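You operate a simulated robot arm through the tools that you are given. There is no shell and no other tool. Be economical: measure what you need, move in short steps, check, and stop when the job is done.

The job below is to be done with a simulated robot arm. You get a single attempt, and the scene is never put back.

## Task
Set the slider on the green bar one blue block's length from the orange dial, and lock it.
Fine: the dial is its lock, free it first; lay the block on the bar, push the slider up to it, put the block back.

It is judged by the outcome, as a careful person would: the job done as asked, and still so three seconds after it is handed in. It fails if anything else is knocked over, pushed out of place, dropped, spilled or broken.

## Robot
A 7-joint arm with a two-finger parallel gripper, fixed in place. Base frame: the origin is at the foot of the arm, x ahead of it, y to its left, z up. Units: m, degrees, N and s.
With the tool pointing down near the work surface it reaches from about 0.3 to 0.68 m from the base axis. Its first joint turns from -66.0 to 66.0 degrees. Payload 1.57 kg.
The TCP is the grasp point between the finger pads, 0.03 m short of the fingertips. In the tool frame z runs along the fingers and y along their closing line. The gripper opens to 0.11 m. The fingers are 0.024 m wide and 0.012 m thick; the gripper's body (0.048 by 0.112 m) begins 0.078 m behind the TCP.
Orientation is told as [roll, pitch, yaw] about the base's x, y, z axes, in that order, counted from this pose: with the fingers straight down and closing along the base's y, the tool's x points along the base's -x, its y along +y and its z along -z.

## Interface
- The arm moves only by the tool play_rows. Its argument "deltas" is one flat list of numbers, 7 for each row, row after row: the finger opening in m, from 0 to 0.11, then the shift along the base's x, y, z in units of 20 mm (1.0 is 20 mm), then the turn, a rotation vector about the base's x, y, z in units of 8 degrees (1.0 is 8 degrees). In form: [hand, dx, dy, dz, ax, ay, az, hand, dx, dy, dz, ax, ay, az, ...]. A call has 1 to 20 rows; each row shifts and turns the commanded pose from where the row before left it. A call with a number of a shift or a turn outside -1 to 1 is refused whole. Each row takes 0.2 s and may step no farther than 0.05 m and 8.6 degrees from the row before; otherwise, or with a gripper value out of range, the whole call is refused. A pose out of reach is approached as far as the arm can. The call stops where the force on the tool passes 40 N (or 10 N more than at its start, if that is more) or the arm is blocked; 0.2 s more then pass. The fingers move at their own pace (about 0.108 m/s each) and stop on an object; they squeeze with about 27 N. The grip force told is the motor's: it shows also when the fingers shut on nothing. Time passes only in rows, and 0.2 s behind the last, so rows that do not move let the fingers close. The reply holds the time, the measured pose of the TCP, the force on the tool along the base axes, the opening and the grip force, in the units named above and with some noise.
- Cameras (640 x 400 px; columns grow to the right, rows downward): "scene" is fixed at [0.1634, -0.3947, 1.393]; the picture's right is [0.76, -0.65, 0.00], its down [-0.44, -0.51, -0.74] and it looks along [0.48, 0.56, -0.67] (base axes); focal length 331 px, centre (320, 200). "wrist" rides on the gripper at [0.07, 0.016, -0.141] in the tool frame; the picture's right is [-0.23, 0.97, 0.00], its down [-0.86, -0.20, -0.48] and it looks along [-0.47, -0.11, 0.88] (tool axes); focal length 222 px, centre (320, 200). There is no depth. A picture from a camera that has moved, and an enlarged one, comes with that camera's place and axes in the base frame and with its lens.
- get_image(camera): a new picture of that camera. No time passes.
- inspect(camera, box): a new picture of the part [left, top, right, bottom] of that camera's present view, enlarged. No time passes.
- hand_in(): hands the job in; it is judged then, once.

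Go step by step. Nothing tells you positions but the pictures and the camera data: compare them with the known pose of the tool, close in by small moves and look again before you grip or let go. The budget is 120 turns and 76 pictures, counting those below and the enlarged ones. Unless the task says otherwise, let go and move clear before handing in, and close with one line.

The tools are called after "Call:" by a JSON object that holds its "api" and its "payload". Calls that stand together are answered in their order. play_rows: Moves the arm, as the interface text tells. Its arguments: {"type":"object","properties":{"deltas":{"type":"array","items":{"type":"number"}}},"required":["deltas"]} The other tools are called the same way: get_image (camera) takes a picture; inspect (camera, box) takes an enlarged picture of a part of a camera's view; hand_in () hands the job in.

At the start:

```text
t: 0.0
position: [0.3765, 0.1909, 1.0192]
tcp_rot: [0.1, 0.1, 0.0]
wrist_force: [1.0, 0.1, -0.6]
opening: 0.1099
finger_force: 0.0
```

scene: 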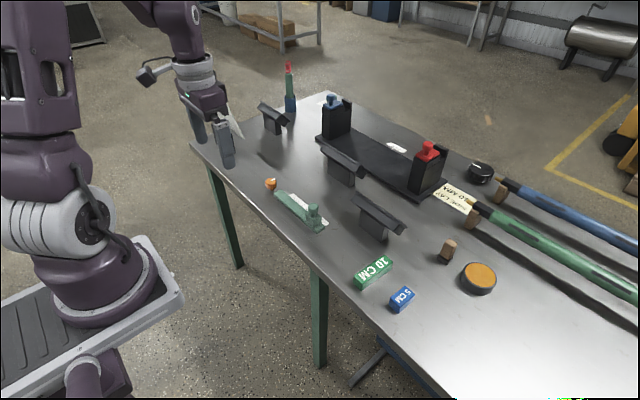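
wrist: 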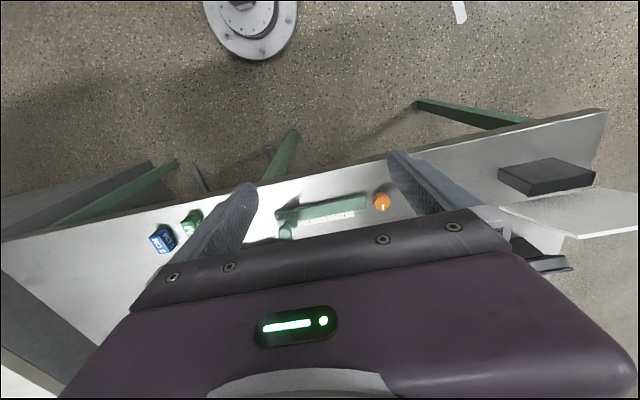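

The bench shows a small green bar with a slider, an orange dial at its far end, and blue 5 CM and green 10 CM blocks. I'll take enlarged views first.

Call:
{"api": "inspect", "payload": {"camera": "scene", "box": [240, 160, 350, 240]}}

Call:
{"api": "inspect", "payload": {"camera": "scene", "box": [340, 220, 510, 326]}}

Call:
{"api": "inspect", "payload": {"camera": "wrist", "box": [140, 150, 420, 270]}}

```text
5.00 times, centred on (295, 200) of scene
camera zoom: at [0.1634, -0.3947, 1.393], right [0.76, -0.65, 0.0], down [-0.44, -0.51, -0.74], along [0.48, 0.56, -0.67], focal length 1653 px, centre (445, 200)
```

zoom: 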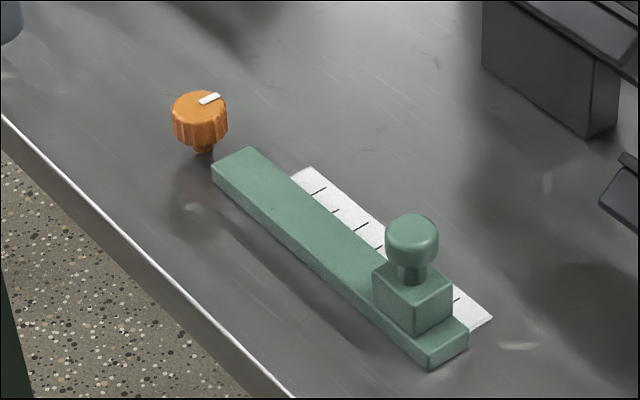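

```text
3.76 times, centred on (425, 273) of scene
camera zoom: at [0.1634, -0.3947, 1.393], right [0.76, -0.65, 0.0], down [-0.44, -0.51, -0.74], along [0.48, 0.56, -0.67], focal length 1245 px, centre (-75, -75)
```

zoom: 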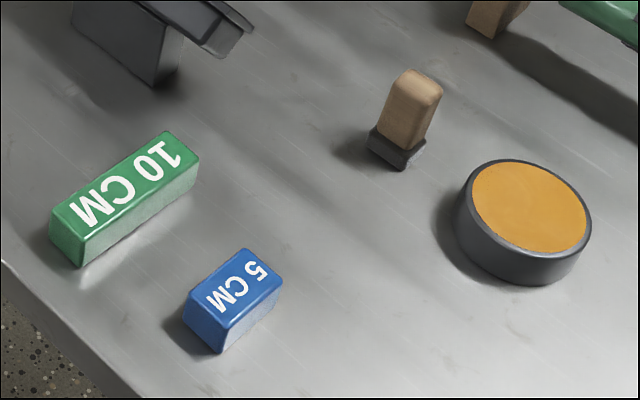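

```text
2.29 times, centred on (280, 210) of wrist
camera zoom: at [0.3067, 0.207, 1.1614], right [0.23, 0.97, 0.0], down [0.86, -0.2, 0.48], along [0.47, -0.11, -0.88], focal length 508 px, centre (411, 177)
```

zoom: 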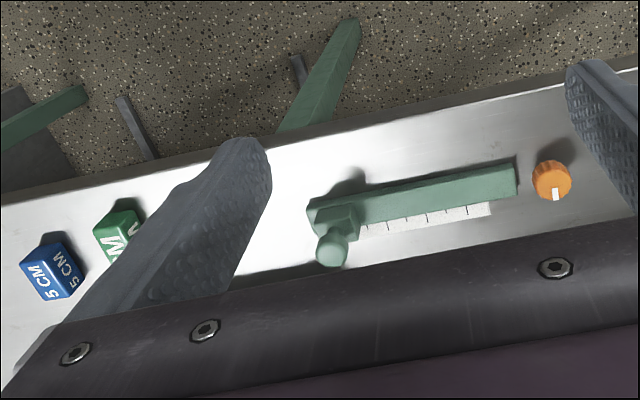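

The dial looks to be near (0.547, 0.279), with the bar running along y at x≈0.545 from y≈0.05 to 0.247. The blue block is near (0.545, -0.217), long side along x. I'll move above the dial for a closer look.

Call:
{"api": "play_rows", "payload": {"deltas": [0.11, 0.8, 0.44, -0.5, 0, 0, 0, 0.11, 0.95, 0.49, -0.6, 0, 0, 0, 0.11, 0.95, 0.49, -0.6, 0, 0, 0, 0.11, 0.95, 0.49, -0.6, 0, 0, 0, 0.11, 0.95, 0.49, -0.6, 0, 0, 0, 0.11, 0.95, 0.49, -0.6, 0, 0, 0, 0.11, 0.95, 0.49, -0.6, 0, 0, 0, 0.11, 0.95, 0.49, -0.6, 0, 0, 0, 0.11, 0.95, 0.49, -0.6, 0, 0, 0]}}

Call:
{"api": "get_image", "payload": {"camera": "wrist"}}

Call:
{"api": "get_image", "payload": {"camera": "scene"}}

```text
t: 2.0
position: [0.5437, 0.2792, 0.9131]
tcp_rot: [-0.1, 0.0, 0.0]
wrist_force: [-0.4, 0.5, 0.1]
opening: 0.1101
finger_force: 0.1
```

```text
70 pictures are left
camera wrist: at [0.475, 0.2939, 1.0553], right [0.23, 0.97, 0.0], down [0.85, -0.2, 0.48], along [0.47, -0.11, -0.88], focal length 222 px, centre (320, 200)
```

wrist: 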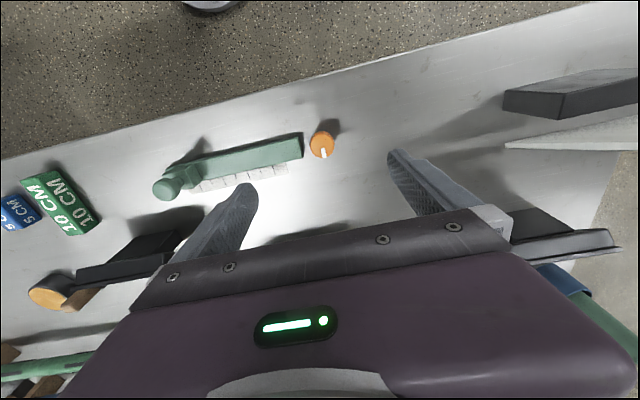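

```text
69 pictures are left
```

scene: 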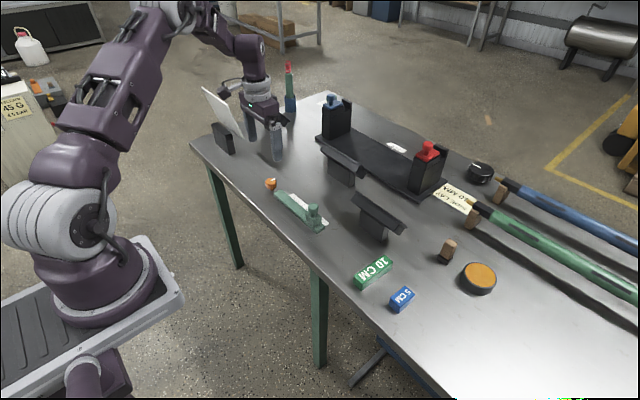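

Call:
{"api": "inspect", "payload": {"camera": "wrist", "box": [140, 110, 380, 210]}}

Call:
{"api": "inspect", "payload": {"camera": "scene", "box": [255, 170, 335, 235]}}

```text
2.67 times, centred on (260, 160) of wrist
camera zoom: at [0.475, 0.2939, 1.0553], right [0.23, 0.97, 0.0], down [0.85, -0.2, 0.48], along [0.47, -0.11, -0.88], focal length 592 px, centre (480, 307)
```

zoom: 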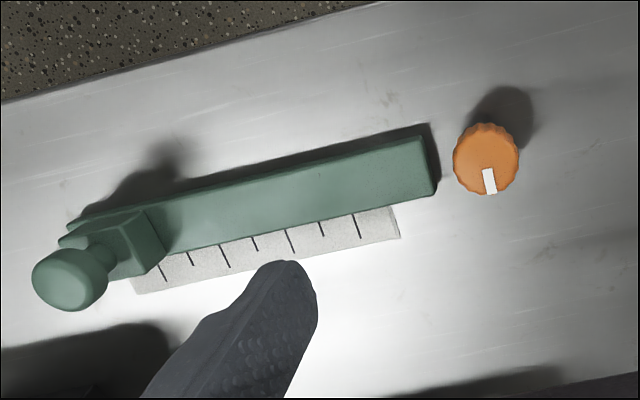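

```text
6.15 times, centred on (295, 202) of scene
camera zoom: at [0.1634, -0.3947, 1.393], right [0.76, -0.65, 0.0], down [-0.44, -0.51, -0.74], along [0.48, 0.56, -0.67], focal length 2035 px, centre (474, 185)
```

zoom: 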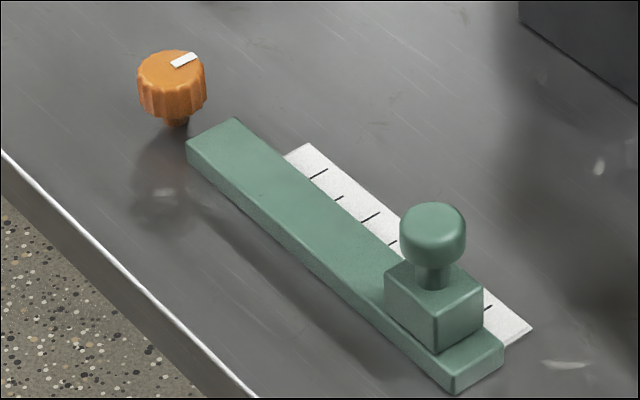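

The dial's cap centre works out at about (0.547, 0.280), radius 0.0155 and top z≈0.777. The bar top is about z 0.755. I'll turn the tool -88° so the fingers straddle the dial along x, staying high.

Call:
{"api": "play_rows", "payload": {"deltas": [0.06, 0.02, 0.02, -0.2, 0, 0, -1, 0.06, 0.02, 0.02, -0.2, 0, 0, -1, 0.06, 0.02, 0, -0.2, 0, 0, -1, 0.06, 0.02, 0, -0.2, 0, 0, -1, 0.06, 0.02, 0, -0.2, 0, 0, -1, 0.06, 0.02, 0, -0.2, 0, 0, -1, 0.06, 0.02, 0, -0.2, 0, 0, -1, 0.06, 0.02, 0, -0.2, 0, 0, -1, 0.06, 0, 0, -0.2, 0, 0, -1, 0.06, 0, 0, -0.2, 0, 0, -1, 0.06, 0, 0, -0.2, 0, 0, -1]}}

Call:
{"api": "get_image", "payload": {"camera": "wrist"}}

Call:
{"api": "inspect", "payload": {"camera": "scene", "box": [200, 110, 340, 200]}}

```text
t: 4.4
position: [0.5489, 0.2796, 0.8682]
tcp_rot: [0.0, 0.0, -88.0]
wrist_force: [0.2, -0.5, 0.3]
opening: 0.0598
finger_force: 0.0
```

```text
66 pictures are left
camera wrist: at [0.5619, 0.3488, 1.0112], right [0.98, -0.2, 0.0], down [-0.17, -0.86, 0.48], along [-0.09, -0.47, -0.88], focal length 222 px, centre (320, 200)
```

wrist: 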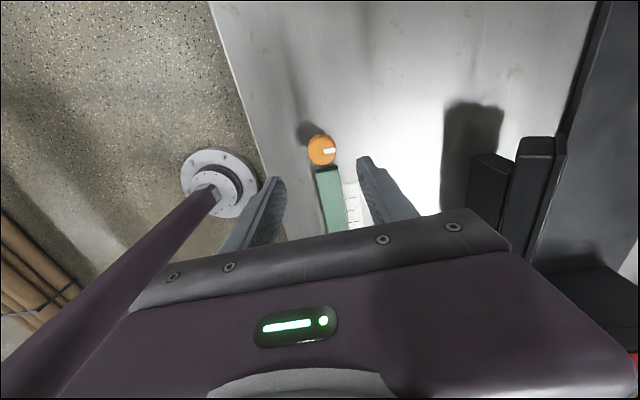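

```text
4.44 times, centred on (270, 155) of scene
camera zoom: at [0.1634, -0.3947, 1.393], right [0.76, -0.65, 0.0], down [-0.44, -0.51, -0.74], along [0.48, 0.56, -0.67], focal length 1469 px, centre (542, 400)
```

zoom: 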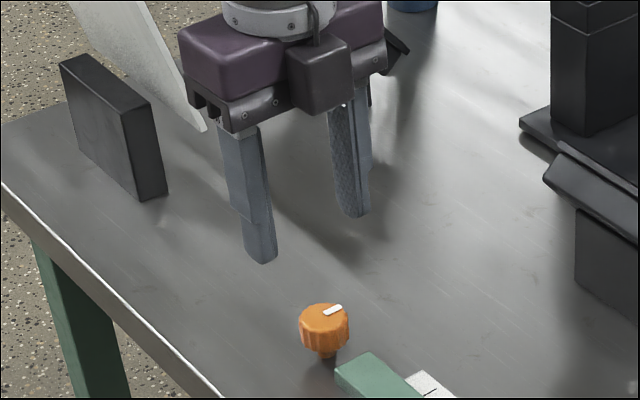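

Aligned above the dial and clear of neighbours, so I'll descend to tip height just above the bar level.

Call:
{"api": "play_rows", "payload": {"deltas": [0.06, 0, 0.05, -1, 0, 0, 0, 0.06, 0, 0.05, -1, 0, 0, 0, 0.06, 0, 0, -1, 0, 0, 0, 0.06, 0, 0, -0.9, 0, 0, 0, 0.06, 0, 0, 0, 0, 0, 0]}}

Call:
{"api": "inspect", "payload": {"camera": "scene", "box": [230, 140, 340, 220]}}

Call:
{"api": "inspect", "payload": {"camera": "wrist", "box": [220, 100, 440, 238]}}

```text
t: 5.6
position: [0.5474, 0.2815, 0.7909]
tcp_rot: [0.0, 0.0, -87.9]
wrist_force: [-1.1, 0.4, 0.0]
opening: 0.0598
finger_force: 0.1
```

```text
5.00 times, centred on (285, 180) of scene
camera zoom: at [0.1634, -0.3947, 1.393], right [0.76, -0.65, 0.0], down [-0.44, -0.51, -0.74], along [0.48, 0.56, -0.67], focal length 1653 px, centre (495, 300)
```

zoom: 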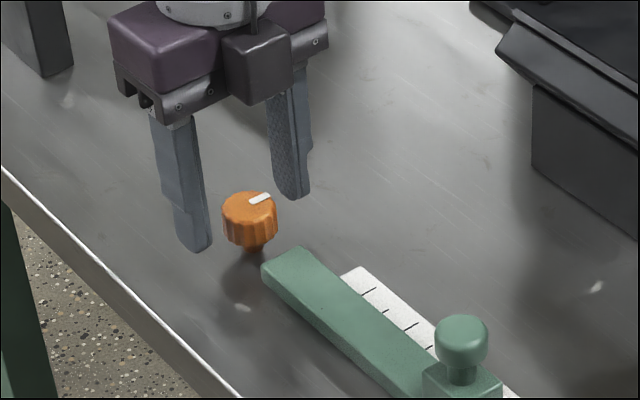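

```text
2.90 times, centred on (330, 169) of wrist
camera zoom: at [0.5618, 0.3512, 0.9328], right [0.98, -0.19, 0.0], down [-0.17, -0.86, 0.48], along [-0.09, -0.47, -0.88], focal length 644 px, centre (291, 290)
```

zoom: 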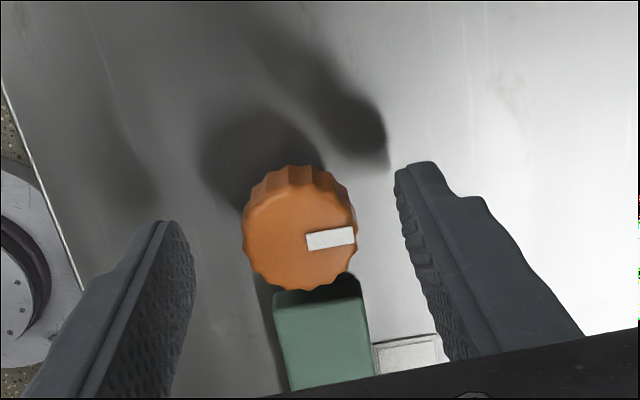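

Call:
{"api": "play_rows", "payload": {"deltas": [0.045, 0.12, 0, 0, 0, 0, 0, 0.03, 0, 0, 0, 0, 0, 0, 0.02, 0, 0, 0, 0, 0, 0, 0.02, 0, 0, 0, 0, 0, 0]}}

Call:
{"api": "inspect", "payload": {"camera": "wrist", "box": [220, 100, 440, 238]}}

```text
t: 6.6
position: [0.5499, 0.2815, 0.7917]
tcp_rot: [0.0, 0.0, -87.9]
wrist_force: [-0.6, -1.0, -1.2]
opening: 0.031
finger_force: 39.9
```

```text
2.90 times, centred on (330, 169) of wrist
camera zoom: at [0.564, 0.351, 0.933], right [0.98, -0.19, 0.0], down [-0.17, -0.86, 0.48], along [-0.09, -0.47, -0.88], focal length 644 px, centre (291, 290)
```

zoom: 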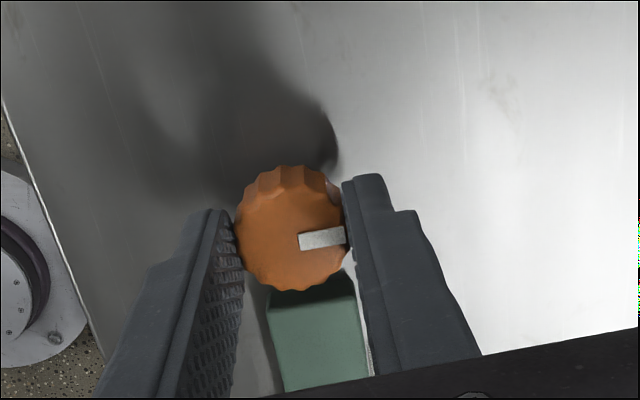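

Gripped cleanly with the dial 31 mm wide. I'll turn counter-clockwise a little and check.

Call:
{"api": "play_rows", "payload": {"deltas": [0.02, 0, 0, 0, 0, 0, 1, 0.02, 0, 0, 0, 0, 0, 1, 0.02, 0, 0, 0, 0, 0, 1, 0.02, 0, 0, 0, 0, 0, 0]}}

Call:
{"api": "inspect", "payload": {"camera": "wrist", "box": [220, 100, 440, 238]}}

```text
t: 7.6
position: [0.5487, 0.2812, 0.7915]
tcp_rot: [0.0, -0.1, -63.9]
wrist_force: [-2.7, 0.7, -3.7]
opening: 0.031
finger_force: 39.8
```

```text
2.90 times, centred on (330, 169) of wrist
camera zoom: at [0.5337, 0.3504, 0.933], right [0.97, 0.22, 0.0], down [0.2, -0.86, 0.48], along [0.11, -0.47, -0.88], focal length 644 px, centre (291, 290)
```

zoom: 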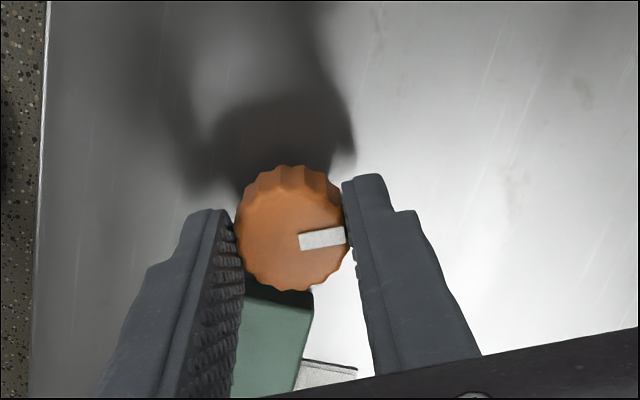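

The dial turns freely with the gripper. I'll continue to about 90°.

Call:
{"api": "play_rows", "payload": {"deltas": [0.02, 0, 0, 0, 0, 0, 1, 0.02, 0, 0, 0, 0, 0, 1, 0.02, 0, 0, 0, 0, 0, 1, 0.02, 0, 0, 0, 0, 0, 1, 0.02, 0, 0, 0, 0, 0, 0]}}

Call:
{"api": "inspect", "payload": {"camera": "wrist", "box": [220, 100, 440, 238]}}

```text
t: 8.8
position: [0.5491, 0.2815, 0.7919]
tcp_rot: [-0.1, 0.1, -31.9]
wrist_force: [-14.0, -4.5, -3.9]
opening: 0.0309
finger_force: 39.9
```

```text
2.90 times, centred on (330, 169) of wrist
camera zoom: at [0.499, 0.331, 0.9332], right [0.71, 0.71, 0.0], down [0.62, -0.62, 0.48], along [0.34, -0.34, -0.88], focal length 644 px, centre (291, 290)
```

zoom: 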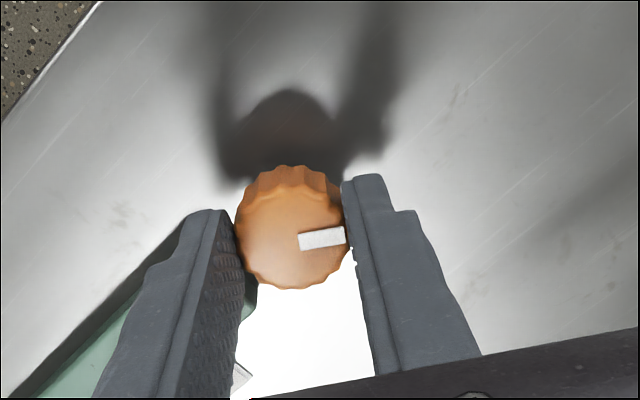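

The side force shows the dial axis lies slightly toward -x, so I'll ease that way and continue turning.

Call:
{"api": "play_rows", "payload": {"deltas": [0.02, -0.08, -0.03, 0, 0, 0, 0, 0.02, 0, 0, 0, 0, 0, 1, 0.02, 0, 0, 0, 0, 0, 1, 0.02, 0, 0, 0, 0, 0, 1, 0.02, 0, 0, 0, 0, 0, 1, 0.02, 0, 0, 0, 0, 0, 0]}}

Call:
{"api": "get_image", "payload": {"camera": "wrist"}}

Call:
{"api": "inspect", "payload": {"camera": "scene", "box": [230, 140, 340, 240]}}

```text
t: 10.2
position: [0.5476, 0.2792, 0.7906]
tcp_rot: [-0.1, 0.0, 0.1]
wrist_force: [-1.9, -9.3, -7.6]
opening: 0.0313
finger_force: 40.2
```

```text
59 pictures are left
camera wrist: at [0.4791, 0.2957, 0.9331], right [0.23, 0.97, 0.0], down [0.86, -0.2, 0.48], along [0.47, -0.11, -0.88], focal length 222 px, centre (320, 200)
```

wrist: 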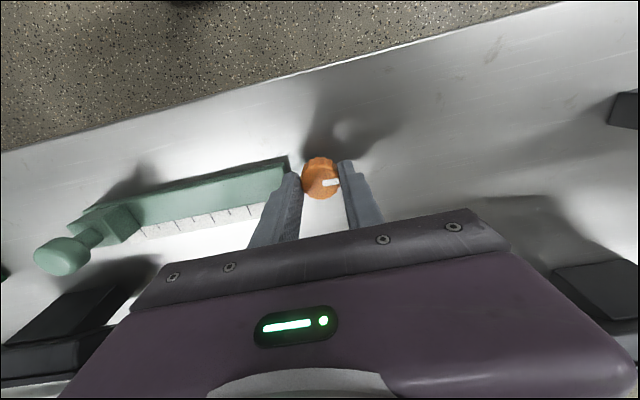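

```text
4.00 times, centred on (285, 190) of scene
camera zoom: at [0.1635, -0.3948, 1.3929], right [0.76, -0.65, 0.0], down [-0.44, -0.51, -0.74], along [0.48, 0.56, -0.67], focal length 1322 px, centre (460, 240)
```

zoom: 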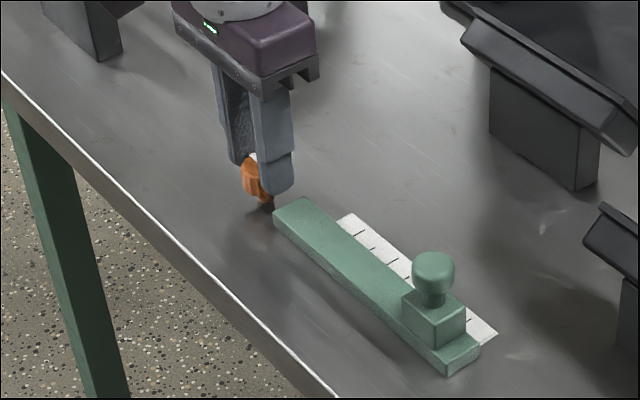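

The dial has turned about 88° counter-clockwise. I'll release, go up, and move behind the slider's far (−y) side with closed fingers to test that it is free.

Call:
{"api": "play_rows", "payload": {"deltas": [0.05, 0, 0, 0, 0, 0, 0, 0.05, 0, 0, 0, 0, 0, 0, 0.05, 0, 0, 1, 0, 0, 0, 0.05, 0, 0, 1, 0, 0, 0, 0.05, 0, 0, 1, 0, 0, 0, 0.02, 0, -0.9, 1, 0, 0, 0, 0.0, 0, -1, 0, 0, 0, 0, 0.0, 0, -1, 0, 0, 0, 0, 0.0, 0, -1, 0, 0, 0, 0, 0.0, 0, -1, 0, 0, 0, 0, 0.0, 0, -1, 0, 0, 0, 0, 0.0, 0, -1, 0, 0, 0, 0, 0.0, 0, -1, 0, 0, 0, 0, 0.0, 0, -1, 0, 0, 0, 0, 0.0, 0, -1, 0, 0, 0, 0, 0.0, 0, -1, 0, 0, 0, 0, 0.0, 0, -1, 0, 0, 0, 0, 0.0, 0, -0.8, 0, 0, 0, 0, 0.0, 0, 0, 0, 0, 0, 0]}}

Call:
{"api": "get_image", "payload": {"camera": "wrist"}}

Call:
{"api": "inspect", "payload": {"camera": "scene", "box": [250, 130, 390, 240]}}

```text
t: 14.2
position: [0.5484, 0.0273, 0.8712]
tcp_rot: [0.0, 0.0, 0.0]
wrist_force: [0.4, 0.0, -0.2]
opening: 0.0002
finger_force: 21.5
```

```text
57 pictures are left
camera wrist: at [0.4784, 0.0423, 1.0138], right [0.23, 0.97, 0.0], down [0.85, -0.2, 0.48], along [0.47, -0.11, -0.88], focal length 222 px, centre (320, 200)
```

wrist: 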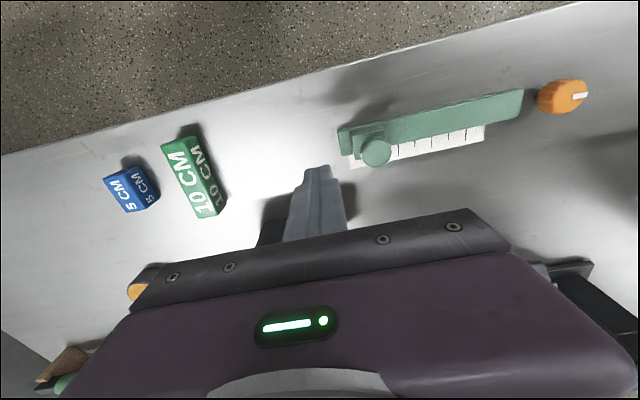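

```text
3.64 times, centred on (320, 185) of scene
camera zoom: at [0.1634, -0.3947, 1.393], right [0.76, -0.65, 0.0], down [-0.44, -0.51, -0.74], along [0.48, 0.56, -0.67], focal length 1202 px, centre (320, 254)
```

zoom: 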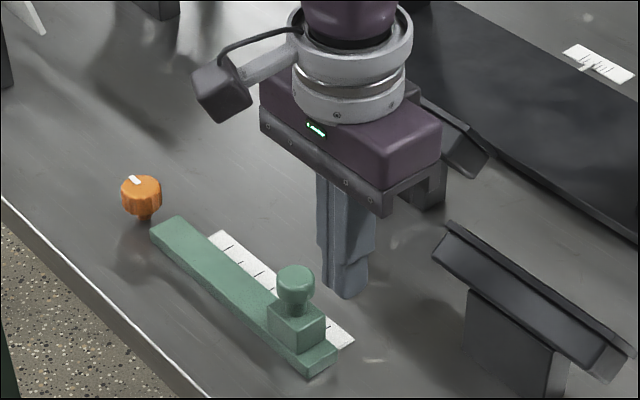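

Call:
{"api": "play_rows", "payload": {"deltas": [0.0, 0, 0, -1, 0, 0, 0, 0.0, 0, 0, -1, 0, 0, 0, 0.0, 0, 0, -1, 0, 0, 0, 0.0, 0, 0, -1, 0, 0, 0, 0.0, 0, 0.5, 0, 0, 0, 0, 0.0, 0, 0, 0, 0, 0, 0]}}

Call:
{"api": "inspect", "payload": {"camera": "scene", "box": [270, 160, 360, 240]}}

Call:
{"api": "inspect", "payload": {"camera": "wrist", "box": [240, 80, 500, 240]}}

```text
t: 15.6
position: [0.5478, 0.0373, 0.791]
tcp_rot: [0.0, 0.1, -0.1]
wrist_force: [0.7, -0.5, -0.5]
opening: 0.0
finger_force: 20.4
```

```text
5.00 times, centred on (315, 200) of scene
camera zoom: at [0.1634, -0.3947, 1.393], right [0.76, -0.65, 0.0], down [-0.44, -0.51, -0.74], along [0.48, 0.56, -0.67], focal length 1653 px, centre (345, 200)
```

zoom: 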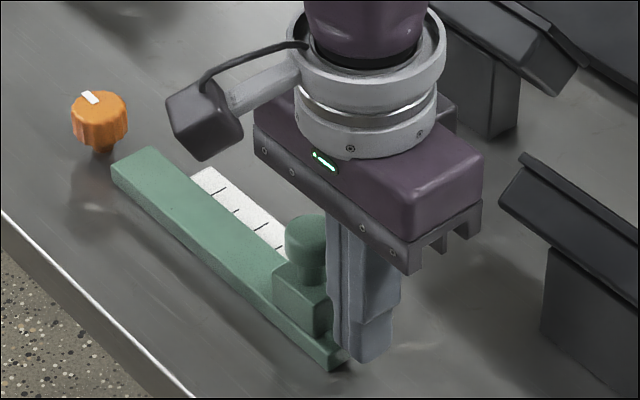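

```text
2.46 times, centred on (370, 160) of wrist
camera zoom: at [0.4784, 0.053, 0.9333], right [0.23, 0.97, 0.0], down [0.86, -0.2, 0.48], along [0.47, -0.11, -0.88], focal length 547 px, centre (197, 298)
```

zoom: 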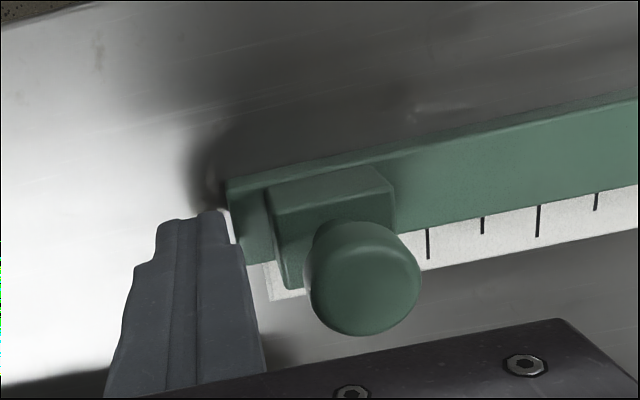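

The fingers are behind the slider at the right height. I'll push gently toward the dial.

Call:
{"api": "play_rows", "payload": {"deltas": [0.0, 0, 0.5, 0, 0, 0, 0, 0.0, 0, 0.4, 0, 0, 0, 0, 0.0, 0, 0.3, 0, 0, 0, 0, 0.0, 0, 0.3, 0, 0, 0, 0, 0.0, 0, 0.3, 0, 0, 0, 0, 0.0, 0, 0, 0, 0, 0, 0]}}

Call:
{"api": "inspect", "payload": {"camera": "wrist", "box": [240, 80, 500, 240]}}

```text
t: 17.0
position: [0.5484, 0.0736, 0.7912]
tcp_rot: [0.0, 0.0, 0.0]
wrist_force: [0.0, -0.3, -0.2]
opening: 0.0
finger_force: 21.4
```

```text
2.46 times, centred on (370, 160) of wrist
camera zoom: at [0.479, 0.0886, 0.9337], right [0.23, 0.97, 0.0], down [0.85, -0.2, 0.48], along [0.47, -0.11, -0.88], focal length 547 px, centre (197, 298)
```

zoom: 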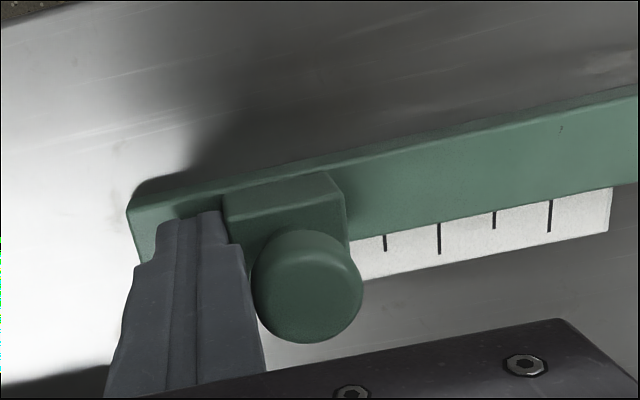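

The slider moved with almost no force, so it is free. I'll back off, rise, and go above the blue block.

Call:
{"api": "play_rows", "payload": {"deltas": [0.0, 0, -0.5, 0, 0, 0, 0, 0.0, 0, 0, 1, 0, 0, 0, 0.0, 0, 0, 1, 0, 0, 0, 0.0, 0, 0, 1, 0, 0, 0, 0.0, 0, -1, 1, 0, 0, 0, 0.0, 0, -1, 0, 0, 0, 0, 0.0, 0, -1, 0, 0, 0, 0, 0.0, 0, -1, 0, 0, 0, 0, 0.0, 0, -1, 0, 0, 0, 0, 0.02, 0, -1, 0, 0, 0, 0, 0.04, 0, -1, 0, 0, 0, 0, 0.06, 0, -1, 0, 0, 0, 0, 0.06, 0, -1, 0, 0, 0, 0, 0.06, 0, -1, 0, 0, 0, 0, 0.06, 0, -1, 0, 0, 0, 0, 0.06, 0, -1, 0, 0, 0, 0, 0.06, 0, -1, 0, 0, 0, 0, 0.06, 0, -1, 0, 0, 0, 0, 0.06, 0, 0, 0, 0, 0, 0]}}

Call:
{"api": "get_image", "payload": {"camera": "wrist"}}

Call:
{"api": "inspect", "payload": {"camera": "scene", "box": [320, 200, 480, 320]}}

Call:
{"api": "inspect", "payload": {"camera": "scene", "box": [255, 170, 335, 235]}}

```text
t: 21.0
position: [0.5478, -0.2179, 0.8729]
tcp_rot: [0.1, 0.0, 0.0]
wrist_force: [-0.2, 0.7, 0.3]
opening: 0.06
finger_force: 0.0
```

```text
52 pictures are left
camera wrist: at [0.4786, -0.2023, 1.0136], right [0.23, 0.97, 0.0], down [0.86, -0.2, 0.48], along [0.47, -0.11, -0.88], focal length 222 px, centre (320, 200)
```

wrist: 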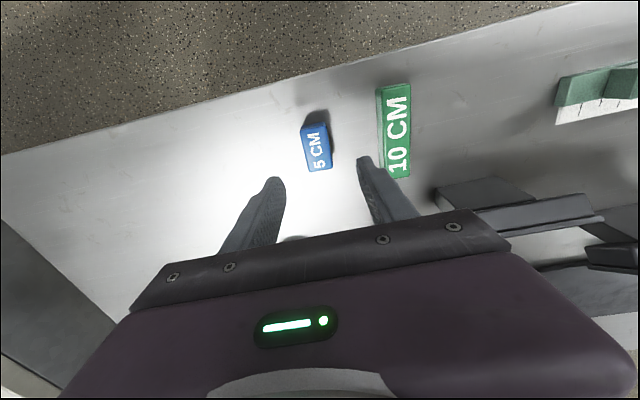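

```text
3.33 times, centred on (400, 260) of scene
camera zoom: at [0.1634, -0.3947, 1.393], right [0.76, -0.65, 0.0], down [-0.44, -0.51, -0.74], along [0.48, 0.56, -0.67], focal length 1102 px, centre (53, 0)
```

zoom: 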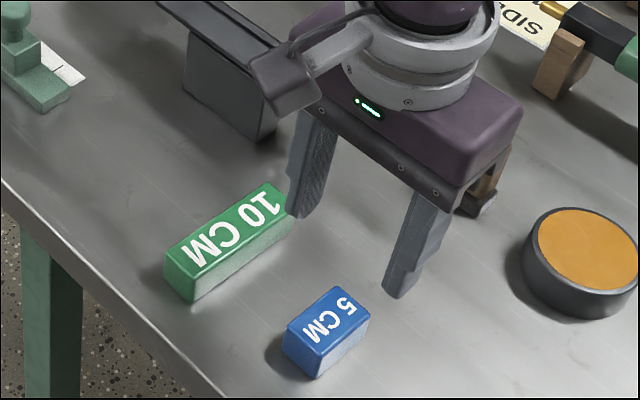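

```text
6.15 times, centred on (295, 202) of scene
camera zoom: at [0.1634, -0.3947, 1.393], right [0.76, -0.65, 0.0], down [-0.44, -0.51, -0.74], along [0.48, 0.56, -0.67], focal length 2035 px, centre (474, 185)
```

zoom: 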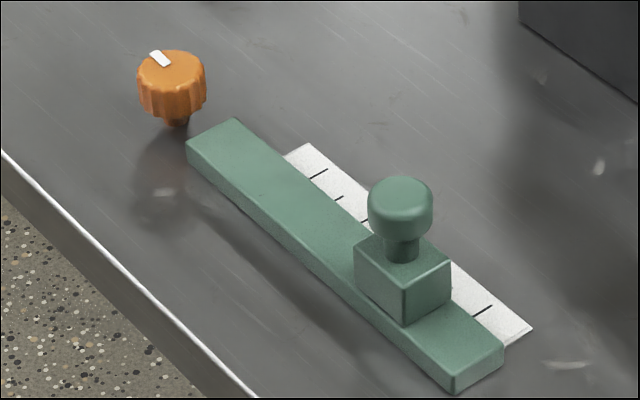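

Call:
{"api": "inspect", "payload": {"camera": "wrist", "box": [230, 70, 440, 200]}}

```text
3.05 times, centred on (335, 135) of wrist
camera zoom: at [0.4786, -0.2023, 1.0136], right [0.23, 0.97, 0.0], down [0.86, -0.2, 0.48], along [0.47, -0.11, -0.88], focal length 677 px, centre (274, 398)
```

zoom: 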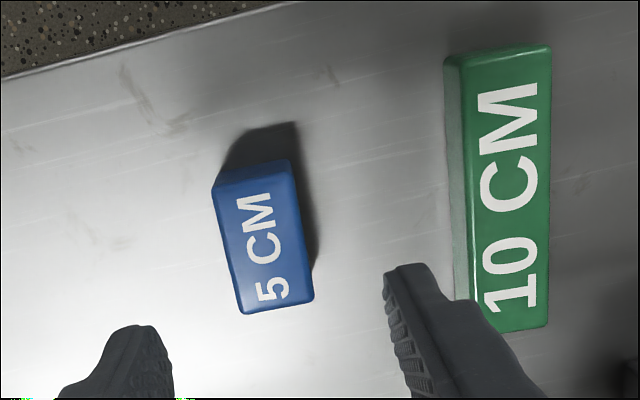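

The blue block's centre is about (0.546, -0.220), turned about -2°. I'll align and descend around its width.

Call:
{"api": "play_rows", "payload": {"deltas": [0.06, -0.08, -0.1, -0.8, 0, 0, -0.3, 0.06, 0, 0, -1, 0, 0, 0, 0.06, 0, 0, -1, 0, 0, 0, 0.06, 0, 0, -1, 0, 0, 0, 0.06, 0, 0, 0, 0, 0, 0]}}

Call:
{"api": "inspect", "payload": {"camera": "wrist", "box": [220, 80, 440, 220]}}

Call:
{"api": "inspect", "payload": {"camera": "scene", "box": [350, 240, 460, 320]}}

```text
t: 22.2
position: [0.5464, -0.221, 0.7951]
tcp_rot: [0.0, 0.0, -2.4]
wrist_force: [-0.9, 0.5, -0.1]
opening: 0.0598
finger_force: 0.1
```

```text
2.86 times, centred on (330, 150) of wrist
camera zoom: at [0.4776, -0.2012, 0.9376], right [0.27, 0.96, 0.0], down [0.85, -0.23, 0.48], along [0.46, -0.13, -0.88], focal length 635 px, centre (291, 343)
```

zoom: 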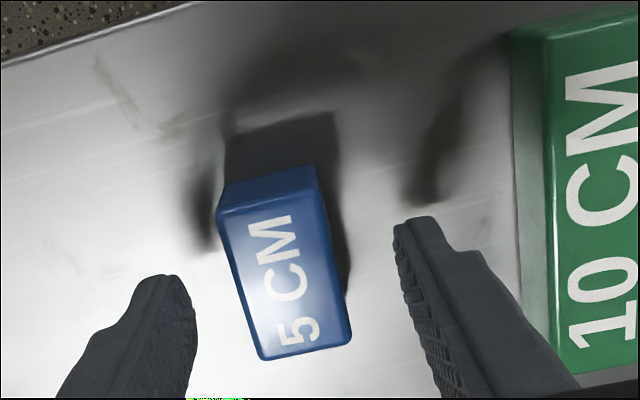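

```text
5.00 times, centred on (405, 280) of scene
camera zoom: at [0.1634, -0.3947, 1.393], right [0.76, -0.65, 0.0], down [-0.44, -0.51, -0.74], along [0.48, 0.56, -0.67], focal length 1653 px, centre (-105, -200)
```

zoom: 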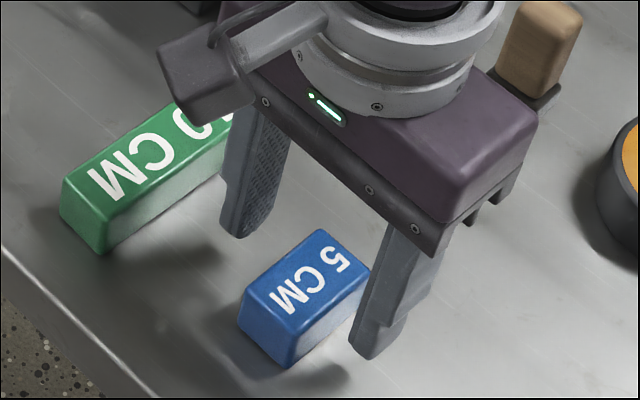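

Centred well; descend the last 18 mm and grip.

Call:
{"api": "play_rows", "payload": {"deltas": [0.06, 0, 0, -0.9, 0, 0, -0.07, 0.06, 0, 0, 0, 0, 0, 0, 0.04, 0, 0, 0, 0, 0, 0, 0.02, 0, 0, 0, 0, 0, 0, 0.015, 0, 0, 0, 0, 0, 0, 0.015, 0, 0, 0, 0, 0, 0]}}

Call:
{"api": "inspect", "payload": {"camera": "wrist", "box": [220, 80, 440, 220]}}

```text
t: 23.6
position: [0.5461, -0.2202, 0.7783]
tcp_rot: [0.0, 0.0, -3.1]
wrist_force: [1.1, 0.2, 0.6]
opening: 0.0292
finger_force: 27.4
```

```text
2.86 times, centred on (330, 150) of wrist
camera zoom: at [0.478, -0.2002, 0.9195], right [0.28, 0.96, 0.0], down [0.84, -0.24, 0.48], along [0.46, -0.13, -0.88], focal length 635 px, centre (291, 343)
```

zoom: 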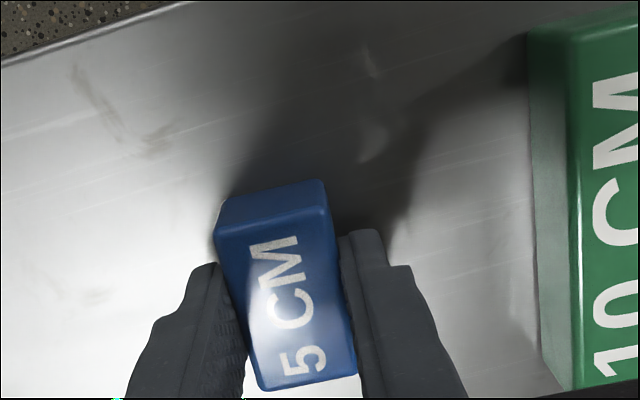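

Gripped with the block 29 mm wide. I'll lift high and carry it to the bar, turning -87° on the way.

Call:
{"api": "play_rows", "payload": {"deltas": [0.015, 0, 0, 0.5, 0, 0, 0, 0.015, 0, 0, 1, 0, 0, 0, 0.015, 0, 0, 1, 0, 0, 0, 0.015, 0, 0, 1, 0, 0, 0, 0.015, 0, 0, 1, 0, 0, 0, 0.015, 0, 0.6, 1, 0, 0, 0, 0.015, 0, 1, 0.5, 0, 0, -0.99, 0.015, 0, 1, 0, 0, 0, -0.99, 0.015, 0, 1, 0, 0, 0, -0.99, 0.015, 0, 1, 0, 0, 0, -0.99, 0.015, 0, 1, 0, 0, 0, -0.99, 0.015, 0, 1, 0, 0, 0, -0.99, 0.015, 0, 1, 0, 0, 0, -0.99, 0.015, 0, 1, 0, 0, 0, -0.99, 0.015, 0, 1, 0, 0, 0, -0.99, 0.015, 0, 1, 0, 0, 0, -0.99, 0.015, 0, 1, 0, 0, 0, -0.97, 0.015, 0, 1, 0, 0, 0, 0, 0.015, 0, 1, 0, 0, 0, 0, 0.015, 0, 1, 0, 0, 0, 0]}}

Call:
{"api": "play_rows", "payload": {"deltas": [0.015, 0, 1, 0, 0, 0, 0, 0.015, 0, 1, 0, 0, 0, 0, 0.015, 0, 1, 0, 0, 0, 0, 0.015, 0, 1, 0, 0, 0, 0, 0.015, 0, 1, 0, 0, 0, 0, 0.015, 0.1, 1, 0, 0, 0, 0, 0.015, 0, 1, 0, 0, 0, 0, 0.015, 0, 1, 0, 0, 0, 0, 0.015, 0, 0, 0, 0, 0, 0]}}

Call:
{"api": "get_image", "payload": {"camera": "wrist"}}

Call:
{"api": "inspect", "payload": {"camera": "scene", "box": [240, 120, 370, 230]}}

```text
t: 27.8
position: [0.5465, 0.0729, 0.8967]
tcp_rot: [-0.1, 0.0, -89.9]
wrist_force: [-0.1, -0.2, -0.1]
opening: 0.029
finger_force: 26.9
```

```text
t: 29.8
position: [0.5481, 0.2326, 0.8978]
tcp_rot: [-0.1, 0.1, -89.9]
wrist_force: [-0.1, 0.6, -0.6]
opening: 0.0291
finger_force: 27.1
```

```text
45 pictures are left
camera wrist: at [0.565, 0.3025, 1.0395], right [0.97, -0.23, 0.0], down [-0.2, -0.86, 0.48], along [-0.11, -0.47, -0.88], focal length 222 px, centre (320, 200)
```

wrist: 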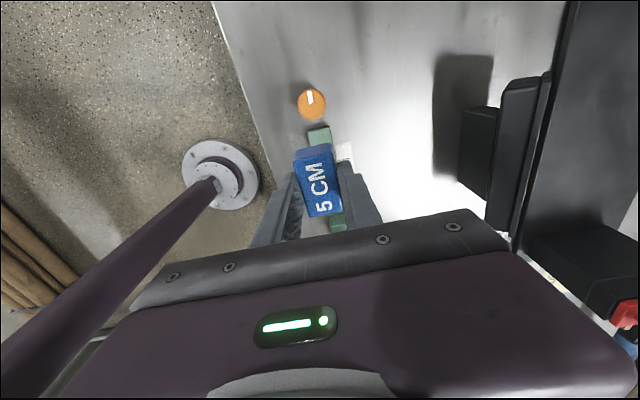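

```text
3.64 times, centred on (305, 175) of scene
camera zoom: at [0.1634, -0.3947, 1.393], right [0.76, -0.65, 0.0], down [-0.44, -0.51, -0.74], along [0.48, 0.56, -0.67], focal length 1202 px, centre (374, 291)
```

zoom: 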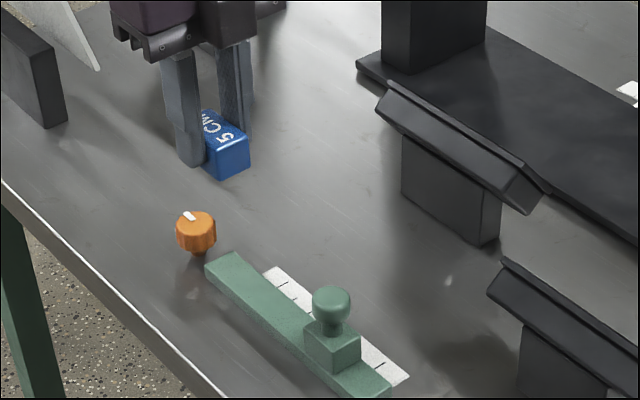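

Call:
{"api": "play_rows", "payload": {"deltas": [0.015, 0, 0.1, -1, 0, 0, 0, 0.015, 0, 0, -1, 0, 0, 0, 0.015, 0, 0, -1, 0, 0, 0, 0.015, 0, 0, -1, 0, 0, 0, 0.015, 0, 0, -0.7, 0, 0, 0, 0.015, 0, 0, 0, 0, 0, 0]}}

Call:
{"api": "inspect", "payload": {"camera": "wrist", "box": [220, 70, 440, 230]}}

Call:
{"api": "inspect", "payload": {"camera": "scene", "box": [250, 160, 340, 230]}}

```text
t: 31.2
position: [0.5485, 0.2336, 0.8035]
tcp_rot: [0.0, 0.0, -89.9]
wrist_force: [0.1, 0.0, -0.5]
opening: 0.0289
finger_force: 27.4
```

```text
2.50 times, centred on (330, 150) of wrist
camera zoom: at [0.5652, 0.3039, 0.9453], right [0.97, -0.23, 0.0], down [-0.2, -0.86, 0.48], along [-0.11, -0.47, -0.88], focal length 555 px, centre (295, 325)
```

zoom: 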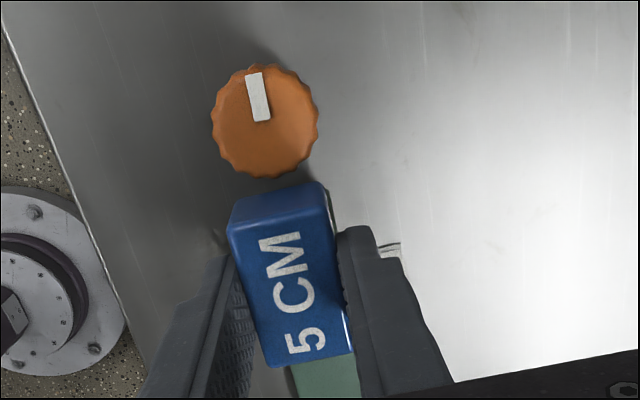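

```text
5.71 times, centred on (295, 195) of scene
camera zoom: at [0.1634, -0.3947, 1.393], right [0.76, -0.65, 0.0], down [-0.44, -0.51, -0.74], along [0.48, 0.56, -0.67], focal length 1889 px, centre (463, 229)
```

zoom: 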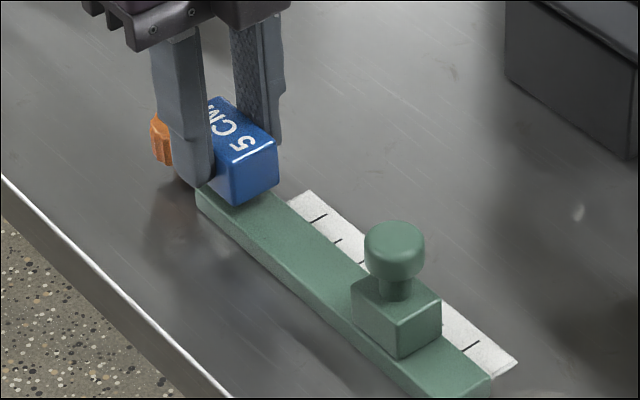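

Block is centred over the bar with about 4 mm gap to the dial. I'll lower slowly to contact.

Call:
{"api": "play_rows", "payload": {"deltas": [0.015, 0, 0, -0.2, 0, 0, 0, 0.015, 0, 0, -0.15, 0, 0, 0, 0.015, 0, 0, -0.05, 0, 0, 0, 0.015, 0, 0, 0, 0, 0, 0]}}

Call:
{"api": "inspect", "payload": {"camera": "scene", "box": [250, 160, 340, 230]}}

```text
t: 32.2
position: [0.549, 0.234, 0.7956]
tcp_rot: [0.0, 0.0, -90.0]
wrist_force: [0.8, -0.6, -0.3]
opening: 0.029
finger_force: 27.0
```

```text
5.71 times, centred on (295, 195) of scene
camera zoom: at [0.1634, -0.3947, 1.393], right [0.76, -0.65, 0.0], down [-0.44, -0.51, -0.74], along [0.48, 0.56, -0.67], focal length 1889 px, centre (463, 229)
```

zoom: 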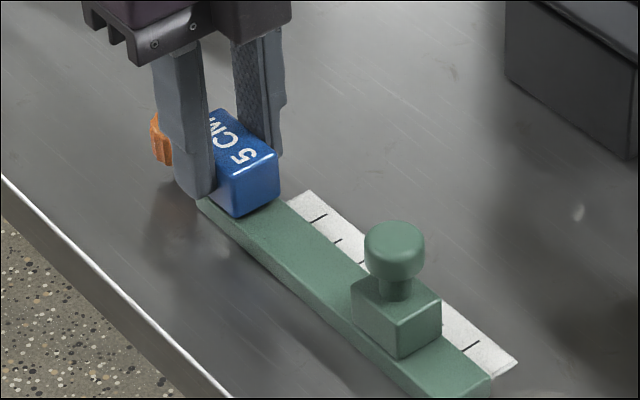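

Call:
{"api": "play_rows", "payload": {"deltas": [0.015, 0, 0, -0.05, 0, 0, 0, 0.015, 0, 0, -0.05, 0, 0, 0, 0.015, 0, 0, 0, 0, 0, 0]}}

```text
t: 33.0
position: [0.5482, 0.2348, 0.7937]
tcp_rot: [-0.1, 0.0, -89.9]
wrist_force: [-0.2, -0.3, -0.8]
opening: 0.0291
finger_force: 27.1
```

The force reading shows no clear contact yet, so I'll lower in 0.8 mm steps.

Call:
{"api": "play_rows", "payload": {"deltas": [0.015, 0, 0, -0.04, 0, 0, 0, 0.015, 0, 0, -0.04, 0, 0, 0, 0.015, 0, 0, 0, 0, 0, 0]}}

Call:
{"api": "inspect", "payload": {"camera": "scene", "box": [265, 175, 310, 210]}}

```text
t: 33.8
position: [0.5491, 0.2348, 0.7921]
tcp_rot: [0.1, 0.0, -89.9]
wrist_force: [0.2, -0.3, 0.0]
opening: 0.029
finger_force: 26.7
```

```text
11.43 times, centred on (288, 192) of scene
camera zoom: at [0.1634, -0.3947, 1.393], right [0.76, -0.65, 0.0], down [-0.44, -0.51, -0.74], along [0.48, 0.56, -0.67], focal length 3779 px, centre (691, 286)
```

zoom: 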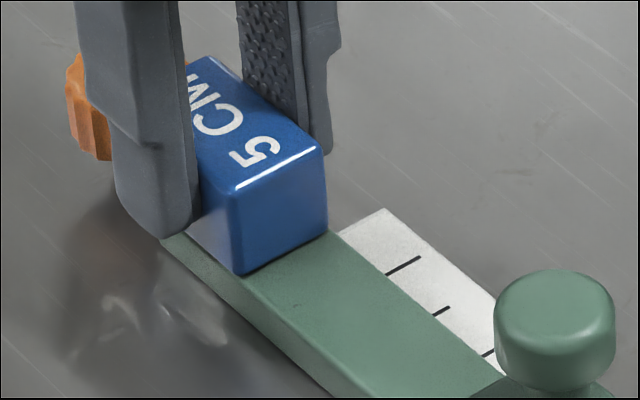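

Call:
{"api": "play_rows", "payload": {"deltas": [0.015, 0, 0, -0.05, 0, 0, 0, 0.015, 0, 0, -0.05, 0, 0, 0, 0.015, 0, 0, 0, 0, 0, 0]}}

```text
t: 34.6
position: [0.5483, 0.2358, 0.7899]
tcp_rot: [0.1, 0.0, -89.9]
wrist_force: [-4.5, -4.1, 24.1]
opening: 0.029
finger_force: 26.9
```

Contact at about z 0.791. I'll ease up slightly, release, and look.

Call:
{"api": "play_rows", "payload": {"deltas": [0.015, 0, 0, 0.04, 0, 0, 0, 0.035, 0, 0, 0, 0, 0, 0, 0.05, 0, 0, 0, 0, 0, 0, 0.05, 0, 0, 0, 0, 0, 0]}}

Call:
{"api": "inspect", "payload": {"camera": "wrist", "box": [220, 70, 440, 230]}}

Call:
{"api": "inspect", "payload": {"camera": "scene", "box": [255, 170, 335, 225]}}

```text
t: 35.6
position: [0.5495, 0.234, 0.791]
tcp_rot: [-0.1, 0.1, -89.9]
wrist_force: [0.4, 0.0, -0.8]
opening: 0.05
finger_force: 0.0
```

```text
2.50 times, centred on (330, 150) of wrist
camera zoom: at [0.565, 0.3038, 0.9325], right [0.97, -0.23, 0.0], down [-0.2, -0.86, 0.48], along [-0.11, -0.47, -0.88], focal length 555 px, centre (295, 325)
```

zoom: 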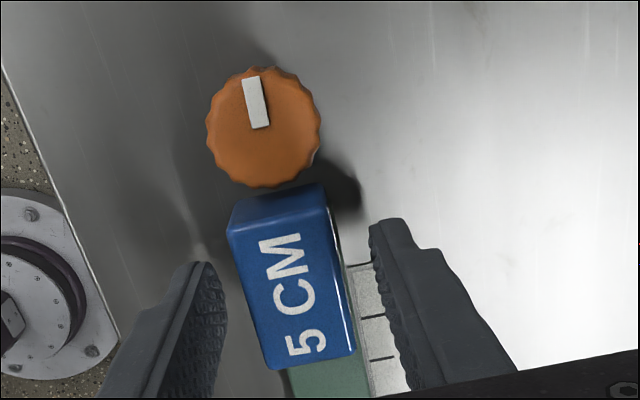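

```text
7.27 times, centred on (295, 198) of scene
camera zoom: at [0.1634, -0.3947, 1.393], right [0.76, -0.65, 0.0], down [-0.44, -0.51, -0.74], along [0.48, 0.56, -0.67], focal length 2404 px, centre (502, 218)
```

zoom: 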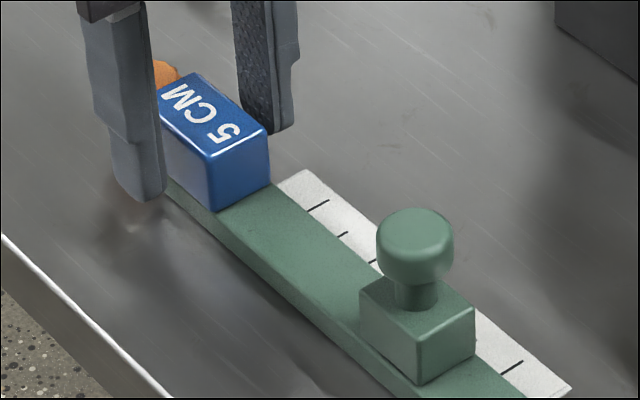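

The block lies squarely on the bar. I'll rise, turn back, and go behind the slider.

Call:
{"api": "play_rows", "payload": {"deltas": [0.05, 0, 0, 0.5, 0, 0, 0, 0.05, 0, 0, 1, 0, 0, 0, 0.05, 0, 0, 1, 0, 0, 0, 0.05, 0, 0, 1, 0, 0, 0, 0.05, 0, 0, 1, 0, 0, 0, 0.03, 0, 0, 0.5, 0, 0, 1, 0.01, 0, -0.8, 0, 0, 0, 1, 0, 0, -0.8, 0, 0, 0, 1, 0, 0, -0.8, 0, 0, 0, 1, 0, 0, -0.8, 0, 0, 0, 1, 0, 0, -0.8, 0, 0, 0, 1, 0, 0, -0.8, 0, 0, 0, 1, 0, 0, -0.8, 0, 0, 0, 1, 0, 0, -0.8, 0, 0, 0, 1, 0, 0, -0.8, 0, 0, 0, 1, 0, 0, -0.8, 0, 0, 0, 1, 0, 0, -0.8, 0, 0, 0, 0.25, 0, 0, 0, 0, 0, 0, 0]}}

Call:
{"api": "inspect", "payload": {"camera": "wrist", "box": [260, 60, 560, 240]}}

```text
t: 39.4
position: [0.5486, 0.0581, 0.8915]
tcp_rot: [-0.1, -0.1, 0.0]
wrist_force: [-0.6, 0.6, 0.2]
opening: 0.0
finger_force: 21.3
```

```text
2.13 times, centred on (410, 150) of wrist
camera zoom: at [0.4787, 0.0742, 1.0329], right [0.22, 0.97, 0.0], down [0.86, -0.2, 0.48], along [0.47, -0.11, -0.88], focal length 474 px, centre (128, 307)
```

zoom: 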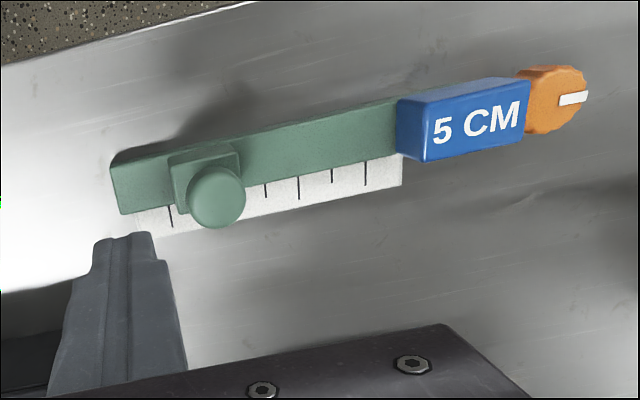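

Call:
{"api": "play_rows", "payload": {"deltas": [0, 0, 0, -1, 0, 0, 0, 0, 0, 0, -1, 0, 0, 0, 0, 0, 0, -1, 0, 0, 0, 0, 0, 0, -1, 0, 0, 0, 0, 0, 0, -1, 0, 0, 0, 0, 0, 0.4, 0, 0, 0, 0, 0, 0, 0.4, 0, 0, 0, 0, 0, 0, 0.4, 0, 0, 0, 0, 0, 0, 0.4, 0, 0, 0, 0, 0, 0, 0.4, 0, 0, 0, 0, 0, 0, 0.4, 0, 0, 0, 0, 0, 0, 0.4, 0, 0, 0, 0, 0, 0, 0.4, 0, 0, 0, 0, 0, 0, 0.4, 0, 0, 0, 0, 0, 0, 0.4, 0, 0, 0, 0, 0, 0, 0.2, 0, 0, 0, 0, 0, 0, 0, 0, 0, 0, 0]}}

Call:
{"api": "inspect", "payload": {"camera": "wrist", "box": [240, 60, 500, 240]}}

Call:
{"api": "inspect", "payload": {"camera": "scene", "box": [255, 160, 335, 225]}}

```text
t: 43.0
position: [0.5493, 0.1423, 0.7906]
tcp_rot: [-0.1, -0.1, 0.1]
wrist_force: [-0.1, -1.0, -0.3]
opening: 0.0
finger_force: 21.2
```

```text
2.22 times, centred on (370, 150) of wrist
camera zoom: at [0.479, 0.1583, 0.9325], right [0.23, 0.97, 0.0], down [0.86, -0.2, 0.48], along [0.47, -0.11, -0.88], focal length 494 px, centre (209, 311)
```

zoom: 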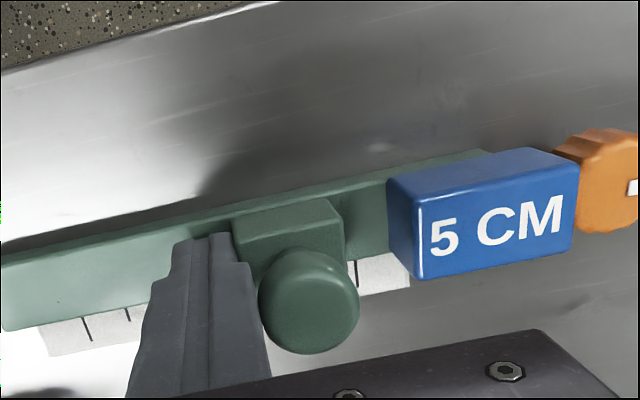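

```text
6.15 times, centred on (295, 192) of scene
camera zoom: at [0.1634, -0.3947, 1.3929], right [0.76, -0.65, 0.0], down [-0.44, -0.51, -0.74], along [0.48, 0.56, -0.67], focal length 2035 px, centre (474, 246)
```

zoom: 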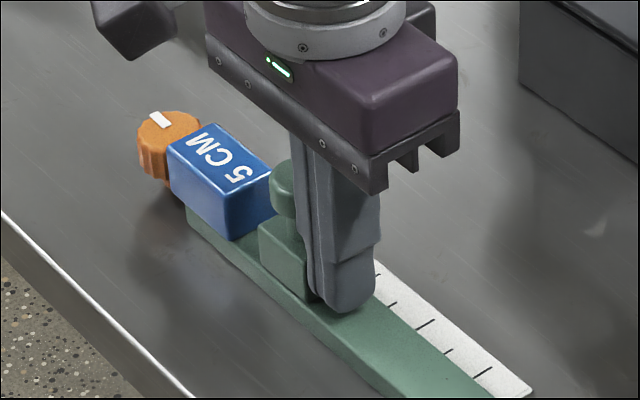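

About 17 mm remain to the block. I'll continue slowly.

Call:
{"api": "play_rows", "payload": {"deltas": [0, 0, 0.2, 0, 0, 0, 0, 0, 0, 0.2, 0, 0, 0, 0, 0, 0, 0.2, 0, 0, 0, 0, 0, 0, 0.1, 0, 0, 0, 0, 0, 0, 0.1, 0, 0, 0, 0, 0, 0, 0, 0, 0, 0, 0]}}

Call:
{"api": "inspect", "payload": {"camera": "wrist", "box": [240, 60, 500, 240]}}

```text
t: 44.4
position: [0.55, 0.159, 0.7909]
tcp_rot: [0.0, 0.1, 0.1]
wrist_force: [1.1, -1.8, 0.5]
opening: 0.0001
finger_force: 21.3
```

```text
2.22 times, centred on (370, 150) of wrist
camera zoom: at [0.4791, 0.1742, 0.9327], right [0.23, 0.97, 0.0], down [0.86, -0.2, 0.48], along [0.47, -0.11, -0.88], focal length 494 px, centre (209, 311)
```

zoom: 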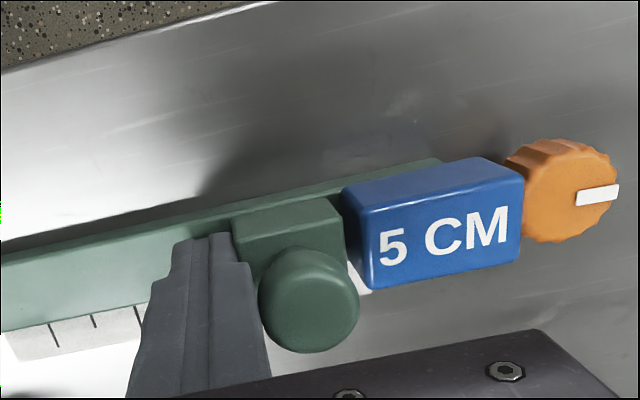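

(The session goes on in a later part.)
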